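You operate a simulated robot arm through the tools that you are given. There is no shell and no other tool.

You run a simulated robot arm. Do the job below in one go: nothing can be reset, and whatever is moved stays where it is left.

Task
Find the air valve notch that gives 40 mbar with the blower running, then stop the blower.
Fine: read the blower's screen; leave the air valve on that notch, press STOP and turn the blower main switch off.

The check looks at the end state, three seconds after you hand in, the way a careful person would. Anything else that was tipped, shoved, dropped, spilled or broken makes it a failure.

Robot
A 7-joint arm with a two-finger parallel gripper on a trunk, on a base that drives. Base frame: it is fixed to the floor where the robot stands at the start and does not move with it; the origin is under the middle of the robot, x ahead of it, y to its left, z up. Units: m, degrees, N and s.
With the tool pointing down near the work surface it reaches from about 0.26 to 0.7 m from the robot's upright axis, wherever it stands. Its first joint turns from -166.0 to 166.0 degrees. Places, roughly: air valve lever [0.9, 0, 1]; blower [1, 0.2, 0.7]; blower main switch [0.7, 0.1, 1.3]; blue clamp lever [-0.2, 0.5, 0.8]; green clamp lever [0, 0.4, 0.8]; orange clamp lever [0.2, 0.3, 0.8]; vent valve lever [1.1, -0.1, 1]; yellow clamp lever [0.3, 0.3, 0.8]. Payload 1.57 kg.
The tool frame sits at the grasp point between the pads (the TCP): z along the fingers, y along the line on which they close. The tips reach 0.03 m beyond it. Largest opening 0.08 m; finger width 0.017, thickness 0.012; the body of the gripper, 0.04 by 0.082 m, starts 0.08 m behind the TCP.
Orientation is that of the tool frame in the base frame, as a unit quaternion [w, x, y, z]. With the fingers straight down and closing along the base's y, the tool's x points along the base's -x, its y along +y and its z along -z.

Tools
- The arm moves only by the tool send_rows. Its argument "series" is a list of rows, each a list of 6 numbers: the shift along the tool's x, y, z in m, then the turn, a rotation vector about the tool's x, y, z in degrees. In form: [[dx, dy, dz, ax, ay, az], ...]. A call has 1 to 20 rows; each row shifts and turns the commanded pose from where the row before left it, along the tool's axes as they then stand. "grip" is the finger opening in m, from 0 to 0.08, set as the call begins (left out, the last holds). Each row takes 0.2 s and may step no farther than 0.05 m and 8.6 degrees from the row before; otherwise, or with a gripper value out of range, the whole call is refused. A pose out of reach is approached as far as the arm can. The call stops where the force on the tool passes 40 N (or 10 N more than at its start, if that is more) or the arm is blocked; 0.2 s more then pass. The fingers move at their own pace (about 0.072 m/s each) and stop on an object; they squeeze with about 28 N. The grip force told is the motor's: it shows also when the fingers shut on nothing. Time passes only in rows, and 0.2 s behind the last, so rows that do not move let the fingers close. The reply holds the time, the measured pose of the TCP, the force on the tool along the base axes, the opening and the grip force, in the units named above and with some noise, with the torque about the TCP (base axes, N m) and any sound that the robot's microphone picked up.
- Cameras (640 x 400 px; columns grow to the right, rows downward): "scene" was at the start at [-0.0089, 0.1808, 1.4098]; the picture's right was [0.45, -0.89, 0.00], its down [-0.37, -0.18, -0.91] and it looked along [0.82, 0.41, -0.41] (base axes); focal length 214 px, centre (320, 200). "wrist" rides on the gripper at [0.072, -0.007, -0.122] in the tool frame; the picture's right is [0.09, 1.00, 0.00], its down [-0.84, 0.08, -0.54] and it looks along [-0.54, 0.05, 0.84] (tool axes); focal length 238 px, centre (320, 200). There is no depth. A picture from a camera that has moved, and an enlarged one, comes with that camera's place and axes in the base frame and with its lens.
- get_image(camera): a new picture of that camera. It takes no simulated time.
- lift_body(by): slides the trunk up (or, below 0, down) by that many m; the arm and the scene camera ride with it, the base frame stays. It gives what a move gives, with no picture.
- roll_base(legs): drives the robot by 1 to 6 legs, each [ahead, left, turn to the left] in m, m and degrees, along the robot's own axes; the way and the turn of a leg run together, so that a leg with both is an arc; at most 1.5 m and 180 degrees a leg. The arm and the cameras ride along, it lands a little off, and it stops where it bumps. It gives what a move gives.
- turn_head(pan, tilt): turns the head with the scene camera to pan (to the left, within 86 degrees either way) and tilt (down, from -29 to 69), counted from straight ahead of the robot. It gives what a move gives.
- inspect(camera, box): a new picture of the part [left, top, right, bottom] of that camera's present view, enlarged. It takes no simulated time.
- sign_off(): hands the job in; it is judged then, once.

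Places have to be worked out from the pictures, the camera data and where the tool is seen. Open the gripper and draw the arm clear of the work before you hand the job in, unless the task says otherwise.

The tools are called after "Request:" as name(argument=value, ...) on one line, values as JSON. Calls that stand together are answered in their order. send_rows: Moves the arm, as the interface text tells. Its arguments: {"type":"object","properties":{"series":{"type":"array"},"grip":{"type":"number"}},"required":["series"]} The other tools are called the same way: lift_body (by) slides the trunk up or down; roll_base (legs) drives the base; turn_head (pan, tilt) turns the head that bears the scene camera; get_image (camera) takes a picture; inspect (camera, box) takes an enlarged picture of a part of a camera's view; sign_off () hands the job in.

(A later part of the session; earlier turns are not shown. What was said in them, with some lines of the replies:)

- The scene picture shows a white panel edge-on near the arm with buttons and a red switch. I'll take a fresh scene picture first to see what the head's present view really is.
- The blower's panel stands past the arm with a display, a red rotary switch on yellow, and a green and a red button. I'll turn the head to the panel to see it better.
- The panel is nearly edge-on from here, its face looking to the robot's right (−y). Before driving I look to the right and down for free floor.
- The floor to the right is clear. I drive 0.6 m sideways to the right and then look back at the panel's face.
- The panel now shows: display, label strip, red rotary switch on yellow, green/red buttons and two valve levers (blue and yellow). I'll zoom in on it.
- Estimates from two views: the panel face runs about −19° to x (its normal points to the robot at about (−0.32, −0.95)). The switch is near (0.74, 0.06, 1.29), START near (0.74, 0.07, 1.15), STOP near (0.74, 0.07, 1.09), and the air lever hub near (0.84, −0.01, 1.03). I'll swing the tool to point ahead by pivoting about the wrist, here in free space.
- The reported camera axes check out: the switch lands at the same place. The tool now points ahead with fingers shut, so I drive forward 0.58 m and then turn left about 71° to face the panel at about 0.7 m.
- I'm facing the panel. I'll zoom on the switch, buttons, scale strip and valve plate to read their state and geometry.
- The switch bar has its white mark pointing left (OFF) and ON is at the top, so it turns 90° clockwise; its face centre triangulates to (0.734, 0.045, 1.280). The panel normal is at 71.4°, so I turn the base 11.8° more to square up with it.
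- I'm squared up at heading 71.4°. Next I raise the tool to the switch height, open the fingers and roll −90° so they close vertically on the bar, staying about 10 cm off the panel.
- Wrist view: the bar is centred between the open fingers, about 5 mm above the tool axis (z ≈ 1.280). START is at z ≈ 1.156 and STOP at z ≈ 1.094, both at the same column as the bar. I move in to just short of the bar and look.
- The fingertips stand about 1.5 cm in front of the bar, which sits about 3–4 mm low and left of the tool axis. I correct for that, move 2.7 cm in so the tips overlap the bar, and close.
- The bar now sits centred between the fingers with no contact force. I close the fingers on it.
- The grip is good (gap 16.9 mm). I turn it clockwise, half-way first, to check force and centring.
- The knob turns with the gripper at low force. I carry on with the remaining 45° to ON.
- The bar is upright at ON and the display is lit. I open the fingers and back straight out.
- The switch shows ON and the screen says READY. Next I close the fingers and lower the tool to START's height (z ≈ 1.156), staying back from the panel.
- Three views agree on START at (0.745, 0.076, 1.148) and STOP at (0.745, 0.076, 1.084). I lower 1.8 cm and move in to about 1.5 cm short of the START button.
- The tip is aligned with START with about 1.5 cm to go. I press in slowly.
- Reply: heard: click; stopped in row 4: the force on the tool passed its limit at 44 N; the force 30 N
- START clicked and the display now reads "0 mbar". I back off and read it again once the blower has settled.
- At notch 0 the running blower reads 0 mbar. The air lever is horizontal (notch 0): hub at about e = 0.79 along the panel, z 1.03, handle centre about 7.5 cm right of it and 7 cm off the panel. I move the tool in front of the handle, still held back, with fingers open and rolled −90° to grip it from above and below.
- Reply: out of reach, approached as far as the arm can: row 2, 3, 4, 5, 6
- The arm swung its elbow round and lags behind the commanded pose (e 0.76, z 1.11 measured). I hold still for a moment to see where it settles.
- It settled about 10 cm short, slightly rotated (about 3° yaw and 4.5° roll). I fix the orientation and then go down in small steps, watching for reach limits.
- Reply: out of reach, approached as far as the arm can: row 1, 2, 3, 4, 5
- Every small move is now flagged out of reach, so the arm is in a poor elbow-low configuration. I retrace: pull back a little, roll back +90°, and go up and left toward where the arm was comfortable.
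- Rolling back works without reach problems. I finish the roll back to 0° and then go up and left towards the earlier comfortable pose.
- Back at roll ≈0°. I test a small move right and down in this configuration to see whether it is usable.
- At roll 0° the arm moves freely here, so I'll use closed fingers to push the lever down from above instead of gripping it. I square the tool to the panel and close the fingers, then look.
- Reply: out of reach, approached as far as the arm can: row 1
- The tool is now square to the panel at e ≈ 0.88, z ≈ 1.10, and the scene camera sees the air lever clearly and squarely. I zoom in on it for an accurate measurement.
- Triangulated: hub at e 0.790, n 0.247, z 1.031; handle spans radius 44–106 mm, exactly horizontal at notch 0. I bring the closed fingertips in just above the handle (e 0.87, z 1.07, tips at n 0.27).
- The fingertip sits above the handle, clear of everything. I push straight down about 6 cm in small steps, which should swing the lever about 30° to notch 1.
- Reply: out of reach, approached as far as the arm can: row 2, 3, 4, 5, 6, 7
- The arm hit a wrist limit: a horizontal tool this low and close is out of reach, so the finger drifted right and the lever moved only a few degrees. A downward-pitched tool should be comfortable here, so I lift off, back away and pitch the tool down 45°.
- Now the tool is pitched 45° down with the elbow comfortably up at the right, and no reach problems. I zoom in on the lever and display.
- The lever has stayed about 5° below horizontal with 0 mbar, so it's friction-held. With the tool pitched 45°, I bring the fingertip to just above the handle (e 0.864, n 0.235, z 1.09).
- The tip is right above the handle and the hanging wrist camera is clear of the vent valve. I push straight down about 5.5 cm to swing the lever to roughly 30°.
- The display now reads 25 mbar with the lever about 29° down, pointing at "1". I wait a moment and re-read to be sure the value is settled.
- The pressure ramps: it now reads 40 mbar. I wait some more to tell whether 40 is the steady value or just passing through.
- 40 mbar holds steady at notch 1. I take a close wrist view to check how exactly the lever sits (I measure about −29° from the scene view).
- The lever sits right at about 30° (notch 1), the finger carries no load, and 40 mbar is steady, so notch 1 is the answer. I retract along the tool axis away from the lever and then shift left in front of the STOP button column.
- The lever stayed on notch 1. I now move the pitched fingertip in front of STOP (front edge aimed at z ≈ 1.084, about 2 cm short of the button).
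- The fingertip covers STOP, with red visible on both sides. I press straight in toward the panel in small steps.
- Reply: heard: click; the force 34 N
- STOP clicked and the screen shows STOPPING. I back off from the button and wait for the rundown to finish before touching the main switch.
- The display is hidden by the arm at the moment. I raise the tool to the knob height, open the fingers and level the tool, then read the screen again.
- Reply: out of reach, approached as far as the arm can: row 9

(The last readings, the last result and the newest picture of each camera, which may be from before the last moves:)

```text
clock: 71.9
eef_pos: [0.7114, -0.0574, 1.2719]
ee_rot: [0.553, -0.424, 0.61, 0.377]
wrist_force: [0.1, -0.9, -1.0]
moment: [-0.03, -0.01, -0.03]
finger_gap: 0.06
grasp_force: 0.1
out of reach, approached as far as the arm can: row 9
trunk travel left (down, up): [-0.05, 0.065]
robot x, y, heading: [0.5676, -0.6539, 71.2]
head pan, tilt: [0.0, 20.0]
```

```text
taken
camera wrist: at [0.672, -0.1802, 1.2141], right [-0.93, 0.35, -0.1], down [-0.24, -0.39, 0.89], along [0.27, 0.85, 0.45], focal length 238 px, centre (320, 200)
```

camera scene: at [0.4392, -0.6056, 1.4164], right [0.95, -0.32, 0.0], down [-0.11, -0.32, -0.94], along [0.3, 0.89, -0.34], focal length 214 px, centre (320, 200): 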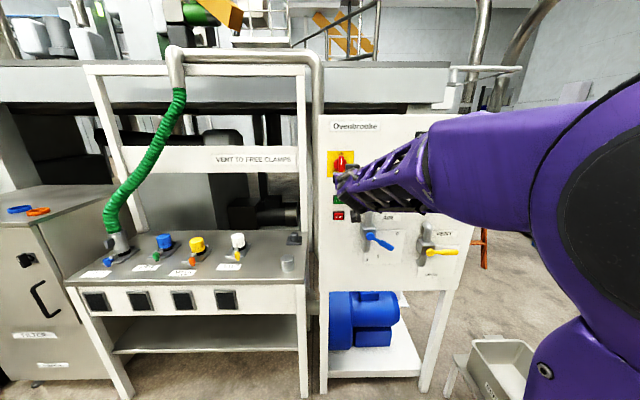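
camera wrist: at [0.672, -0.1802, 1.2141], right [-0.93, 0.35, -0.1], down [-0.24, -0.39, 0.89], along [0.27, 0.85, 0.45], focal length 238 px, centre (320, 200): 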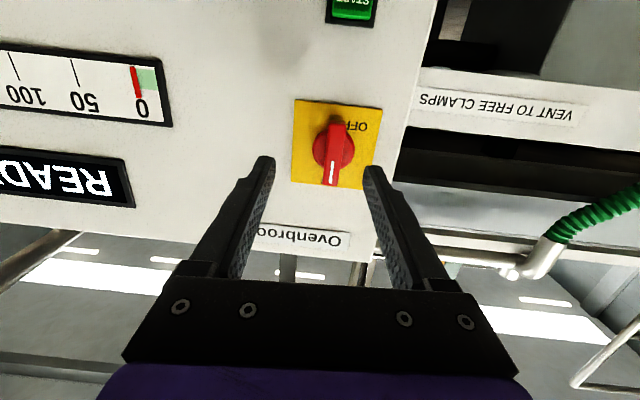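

The screen shows READY and the gauge is at 0, so the blower has stopped. I straighten the tool (about 6° pitch, 2° yaw off) while moving in toward the upright knob bar.

Request:
send_rows(series=[[-0.007, 0.007, 0.026, -2.29, -5.96, 0.4], [-0.0045, 0.0058, 0.026, 0, 0, 0], [0, 0, 0, 0, 0, 0]])

Request:
get_image(camera="wrist")

Request:
inspect(camera="scene", box=[310, 110, 510, 270])

```text
clock: 72.7
eef_pos: [0.7187, -0.0047, 1.2817]
ee_rot: [0.574, -0.413, 0.574, 0.413]
wrist_force: [0.0, 0.6, -0.7]
moment: [-0.01, -0.05, -0.02]
finger_gap: 0.06
grasp_force: 0.1
trunk travel left (down, up): [-0.05, 0.065]
robot x, y, heading: [0.5694, -0.6506, 71.4]
head pan, tilt: [0.0, 20.0]
```

```text
taken
camera wrist: at [0.6861, -0.1221, 1.2115], right [-0.94, 0.32, -0.09], down [-0.25, -0.49, 0.84], along [0.22, 0.81, 0.54], focal length 238 px, centre (320, 200)
```

wrist: 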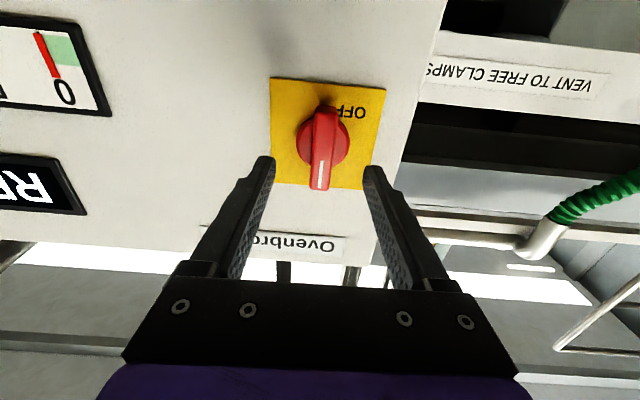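

```text
2.50 times, centred on (410, 190) of scene
camera zoom: at [0.4391, -0.6057, 1.4164], right [0.95, -0.32, 0.0], down [-0.11, -0.32, -0.94], along [0.3, 0.89, -0.34], focal length 536 px, centre (95, 225)
```

zoom: 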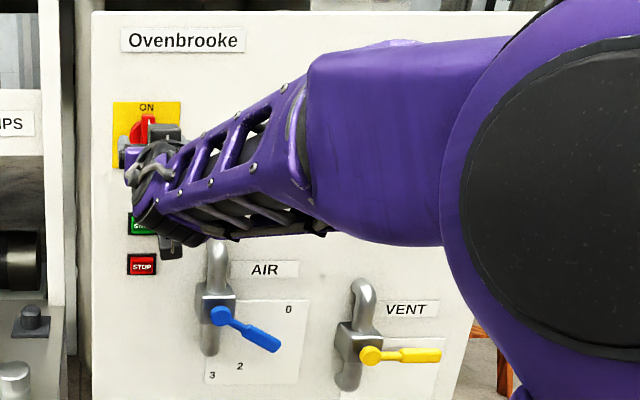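

The tool is square and the bar is centred between the fingers. I advance 3.2 cm to the earlier grip depth and close on the bar.

Request:
send_rows(series=[[0, 0.002, 0.016, 0, 0, 0], [0, 0, 0.016, 0, 0, 0], [0, 0, 0, 0, 0, 0]])

Request:
send_rows(series=[[0, 0, 0, 0, 0, 0], [0, 0, 0, 0, 0, 0], [0, 0, 0, 0, 0, 0], [0, 0, 0, 0, 0, 0]], grip=0.0)

Request:
get_image(camera="wrist")

```text
clock: 73.5
eef_pos: [0.7248, 0.0282, 1.2811]
ee_rot: [0.574, -0.413, 0.575, 0.412]
wrist_force: [0.3, -1.1, -0.8]
moment: [0.05, -0.01, 0.01]
finger_gap: 0.0599
grasp_force: 0.1
trunk travel left (down, up): [-0.05, 0.065]
robot x, y, heading: [0.5742, -0.6538, 71.4]
head pan, tilt: [0.0, 20.0]
```

```text
clock: 74.5
eef_pos: [0.7265, 0.0282, 1.2814]
ee_rot: [0.575, -0.412, 0.575, 0.412]
wrist_force: [8.0, -3.0, -1.6]
moment: [0.08, -0.12, 0.17]
finger_gap: 0.0172
grasp_force: 32.1
trunk travel left (down, up): [-0.05, 0.065]
robot x, y, heading: [0.5723, -0.6542, 71.3]
head pan, tilt: [0.0, 20.0]
```

```text
taken
camera wrist: at [0.6942, -0.0911, 1.2102], right [-0.94, 0.32, -0.09], down [-0.25, -0.49, 0.84], along [0.22, 0.81, 0.54], focal length 238 px, centre (320, 200)
```

wrist: 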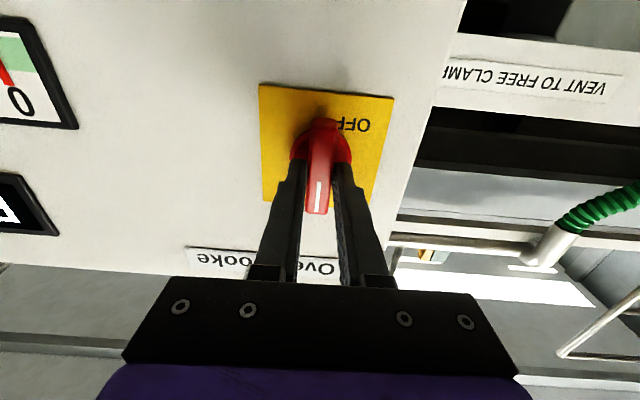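

Gripped (gap 17.2 mm). I turn counter-clockwise 90° toward OFF, in two halves.

Request:
send_rows(series=[[0, -0.002, 0, 0, 0, 0], [0, 0, 0, 0, 0, -7.5], [0, 0, 0, 0, 0, -7.5], [0, 0, 0, 0, 0, -7.5], [0, 0, 0, 0, 0, -7.5], [0, 0, 0, 0, 0, -7.5], [0, 0, 0, 0, 0, -7.5]])

Request:
get_image(camera="wrist")

```text
clock: 76.1
eef_pos: [0.727, 0.0266, 1.2809]
ee_rot: [0.689, -0.602, 0.372, 0.16]
wrist_force: [-1.6, -6.2, -2.2]
moment: [0.06, 0.03, 0.75]
finger_gap: 0.0168
grasp_force: 32.0
trunk travel left (down, up): [-0.05, 0.065]
robot x, y, heading: [0.5712, -0.6522, 71.6]
head pan, tilt: [0.0, 20.0]
```

```text
taken
camera wrist: at [0.7405, -0.1065, 1.2358], right [-0.6, 0.2, -0.77], down [-0.79, -0.31, 0.54], along [-0.13, 0.93, 0.34], focal length 238 px, centre (320, 200)
```

wrist: 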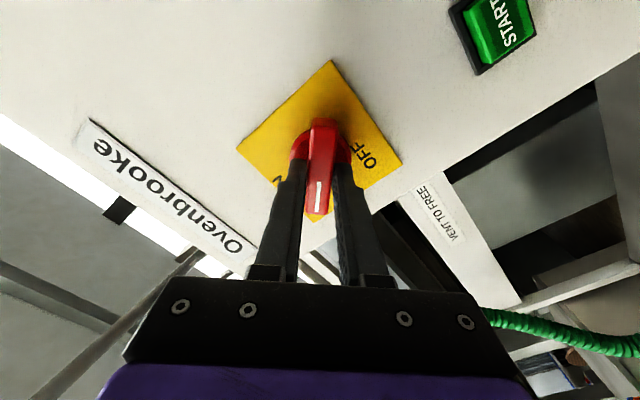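

The knob follows at low force, halfway round. I complete the turn to OFF.

Request:
send_rows(series=[[0, 0, 0, 0, 0, -7.5], [0, 0, 0, 0, 0, -7.5], [0, 0, 0, 0, 0, -7.5], [0, 0, 0, 0, 0, -7.5], [0, 0, 0, 0, 0, -7.5], [0, 0, 0, 0, 0, -7.5], [0, 0, 0, 0, 0, 0]])

Request:
get_image(camera="wrist")

Request:
get_image(camera="scene")

```text
clock: 77.7
eef_pos: [0.7251, 0.0272, 1.2798]
ee_rot: [-0.696, 0.699, -0.114, 0.115]
wrist_force: [-4.0, -0.2, -2.7]
moment: [0.26, 0.16, 0.11]
finger_gap: 0.0167
grasp_force: 32.0
trunk travel left (down, up): [-0.05, 0.065]
robot x, y, heading: [0.5708, -0.6536, 71.4]
head pan, tilt: [0.0, 20.0]
```

```text
taken
camera wrist: at [0.7555, -0.1115, 1.2878], right [0.09, -0.03, -1.0], down [-0.97, -0.25, -0.08], along [-0.24, 0.97, -0.05], focal length 238 px, centre (320, 200)
```

wrist: 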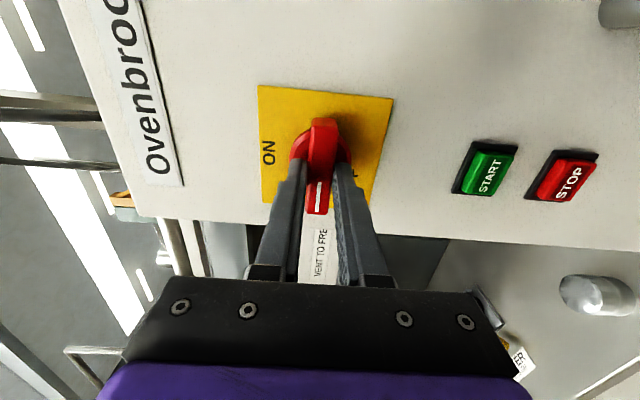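

```text
taken
camera scene: at [0.4387, -0.6056, 1.4163], right [0.95, -0.32, 0.0], down [-0.11, -0.32, -0.94], along [0.3, 0.89, -0.34], focal length 214 px, centre (320, 200)
```

scene: 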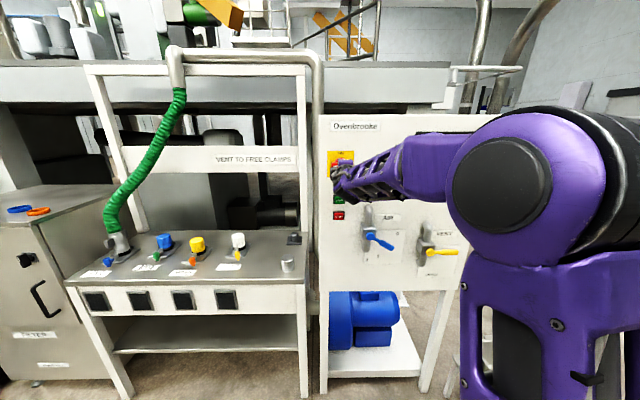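

The bar is back at OFF with the mark to the left. I open the fingers and back straight out from the panel.

Request:
send_rows(series=[[0, 0, 0, 0, 0, 0], [0, 0, 0, 0, 0, 0], [0, 0, 0, 0, 0, 0]], grip=0.06)

Request:
send_rows(series=[[0, 0, -0.03, 0, 0, 0], [0, 0, -0.04, 0, 0, 0], [0, 0, -0.03, 0, 0, 0], [0, 0, 0, 0, 0, 0]])

Request:
get_image(camera="wrist")

Request:
get_image(camera="scene")

```text
clock: 78.5
eef_pos: [0.7274, 0.0274, 1.2806]
ee_rot: [-0.697, 0.699, -0.114, 0.114]
wrist_force: [-0.4, 0.3, 0.5]
moment: [0.0, -0.06, 0.01]
finger_gap: 0.0599
grasp_force: 0.0
trunk travel left (down, up): [-0.05, 0.065]
robot x, y, heading: [0.5726, -0.653, 71.4]
head pan, tilt: [0.0, 20.0]
```

```text
clock: 79.5
eef_pos: [0.6966, -0.0674, 1.275]
ee_rot: [-0.694, 0.701, -0.116, 0.114]
wrist_force: [0.2, -0.1, 0.6]
moment: [0.03, 0.0, 0.03]
finger_gap: 0.0598
grasp_force: 0.1
trunk travel left (down, up): [-0.05, 0.065]
robot x, y, heading: [0.5715, -0.6541, 71.3]
head pan, tilt: [0.0, 20.0]
```

```text
taken
camera wrist: at [0.7262, -0.2065, 1.2847], right [0.08, -0.04, -1.0], down [-0.97, -0.24, -0.07], along [-0.24, 0.97, -0.06], focal length 238 px, centre (320, 200)
```

wrist: 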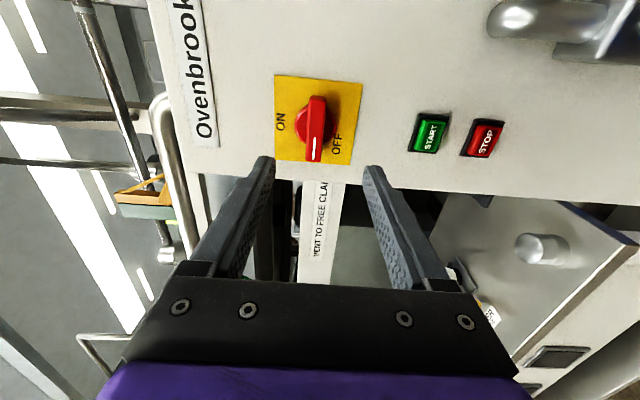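

```text
taken
camera scene: at [0.4433, -0.6072, 1.4174], right [0.93, -0.36, 0.0], down [-0.12, -0.31, -0.94], along [0.34, 0.88, -0.33], focal length 214 px, centre (320, 200)
```

scene: 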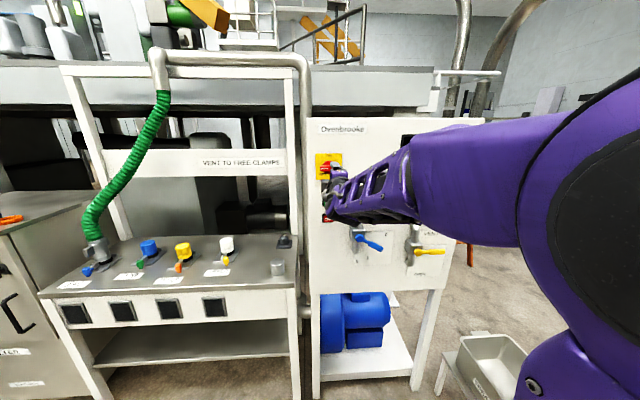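

The switch is clearly at OFF. I drive the base back 0.3 m over floor I saw to be clear, so the arm is away from the work, and then check everything.

Request:
roll_base(legs=[[-0.3, 0, 0]])

Request:
get_image(camera="scene")

Request:
get_image(camera="wrist")

```text
clock: 81.6
eef_pos: [0.6003, -0.3611, 1.2787]
ee_rot: [-0.695, 0.7, -0.117, 0.116]
wrist_force: [-0.6, -0.5, 0.0]
moment: [-0.01, -0.01, 0.03]
finger_gap: 0.0601
grasp_force: 0.0
trunk travel left (down, up): [-0.05, 0.065]
robot x, y, heading: [0.4701, -0.9472, 70.9]
head pan, tilt: [0.0, 20.0]
```

```text
taken
camera scene: at [0.3451, -0.901, 1.4175], right [0.93, -0.38, 0.0], down [-0.13, -0.31, -0.94], along [0.36, 0.87, -0.33], focal length 214 px, centre (320, 200)
```

scene: 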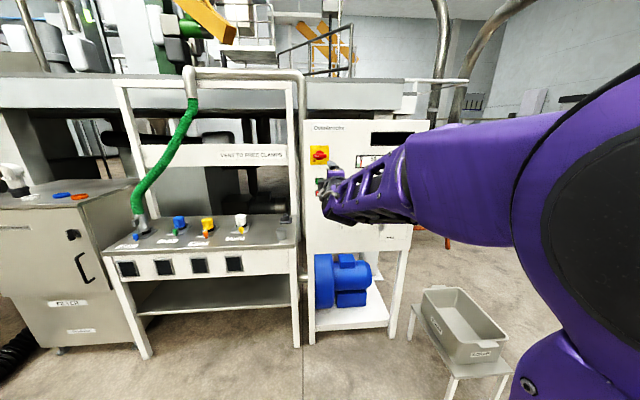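

```text
taken
camera wrist: at [0.628, -0.5014, 1.2863], right [0.08, -0.03, -1.0], down [-0.97, -0.24, -0.07], along [-0.24, 0.97, -0.05], focal length 238 px, centre (320, 200)
```

wrist: 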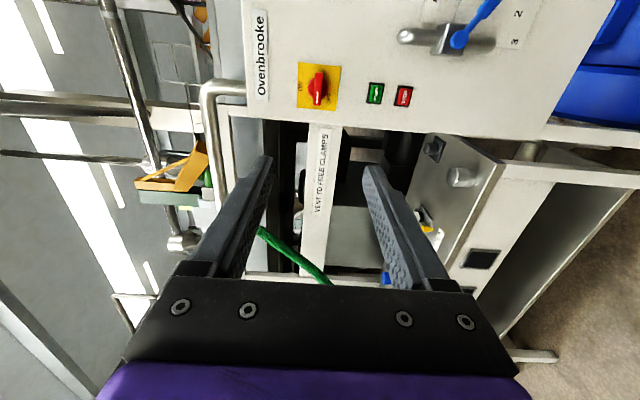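

The arm hides the valve from the head camera, so I turn the base 20° right (free space) to get an unobstructed final view of the panel.

Request:
roll_base(legs=[[0, 0, -20]])

Request:
turn_head(pan=20, tilt=20)

Request:
get_image(camera="scene")

```text
clock: 83.1
eef_pos: [0.794, -0.442, 1.2779]
ee_rot: [-0.664, 0.668, -0.238, 0.235]
wrist_force: [-0.3, 0.0, 0.1]
moment: [0.01, -0.02, 0.0]
finger_gap: 0.0598
grasp_force: 0.0
trunk travel left (down, up): [-0.05, 0.065]
robot x, y, heading: [0.4739, -0.947, 50.9]
head pan, tilt: [0.0, 20.0]
```

```text
clock: 83.9
eef_pos: [0.7946, -0.4406, 1.2737]
ee_rot: [-0.663, 0.669, -0.24, 0.235]
wrist_force: [0.3, -0.2, 0.3]
moment: [0.04, 0.01, 0.02]
finger_gap: 0.0599
grasp_force: 0.1
trunk travel left (down, up): [-0.05, 0.065]
robot x, y, heading: [0.4705, -0.9474, 51.0]
head pan, tilt: [20.0, 20.0]
```

```text
taken
camera scene: at [0.3666, -0.8586, 1.4174], right [0.76, -0.65, 0.0], down [-0.22, -0.25, -0.94], along [0.61, 0.72, -0.33], focal length 214 px, centre (320, 200)
```

scene: 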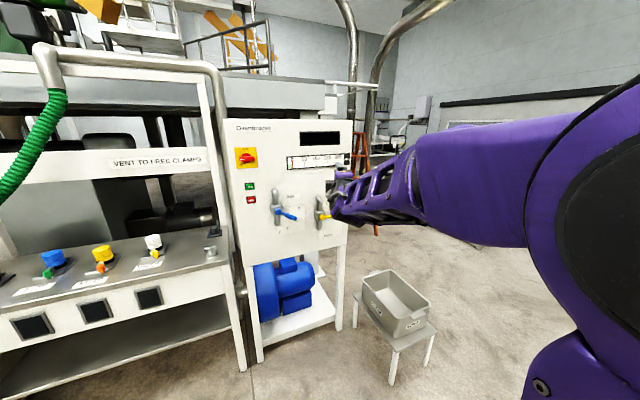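

The whole panel is visible now. I zoom in for a final check of the lever, switch, display and vent valve.

Request:
inspect(camera="scene", box=[225, 115, 365, 195])

Request:
inspect(camera="scene", box=[240, 175, 350, 250])

```text
4.57 times, centred on (295, 155) of scene
camera zoom: at [0.3666, -0.8586, 1.4174], right [0.76, -0.65, 0.0], down [-0.22, -0.25, -0.94], along [0.61, 0.72, -0.33], focal length 980 px, centre (434, 406)
```

zoom: 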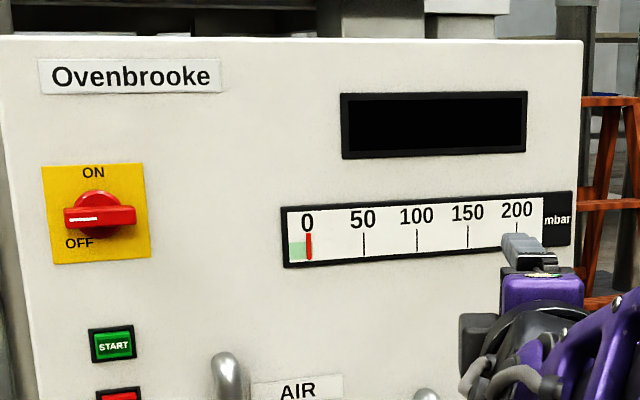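

```text
5.33 times, centred on (295, 212) of scene
camera zoom: at [0.3666, -0.8586, 1.4174], right [0.76, -0.65, 0.0], down [-0.22, -0.25, -0.94], along [0.61, 0.72, -0.33], focal length 1144 px, centre (453, 133)
```

zoom: 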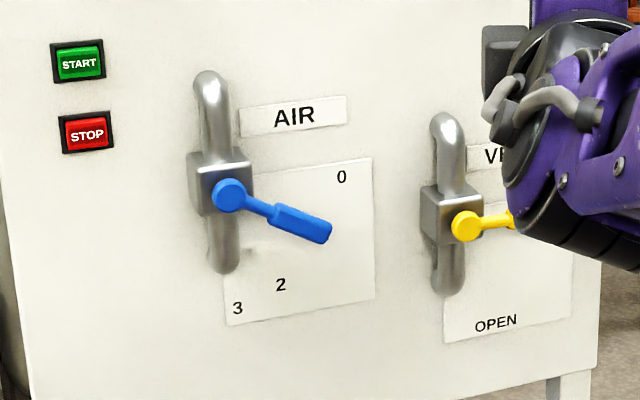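

Everything is as asked: the main switch is OFF and the display is dark after STOP, the gauge is at 0, and the air lever is on notch 1 (the 40 mbar notch). The vent lever is untouched, the gripper is open and the arm is clear, so I hand in.

Request:
sign_off()

```text
The job is handed in.
```

The air valve is on notch 1, which gave a steady 40 mbar with the blower running. The blower is stopped and its main switch is off.

- **Readings:** With the blower running, notch 0 read 0 mbar. At notch 1 the screen climbed to 40 mbar and was still at 40 about four seconds later. I did not try notches 2 and 3.
- **Shutdown:** I pressed STOP and the screen showed STOPPING. I waited until it showed READY before turning the main switch off. In the final view the screen is dark and the gauge is at 0.
- **Lever position:** The lever is held by friction and sits about 30° below where it started, pointing at the "1" on the plate.
- **Everything else:** I didn't touch the vent lever or the clamp levers. I handed in with the gripper open and the arm and base backed away from the panel.
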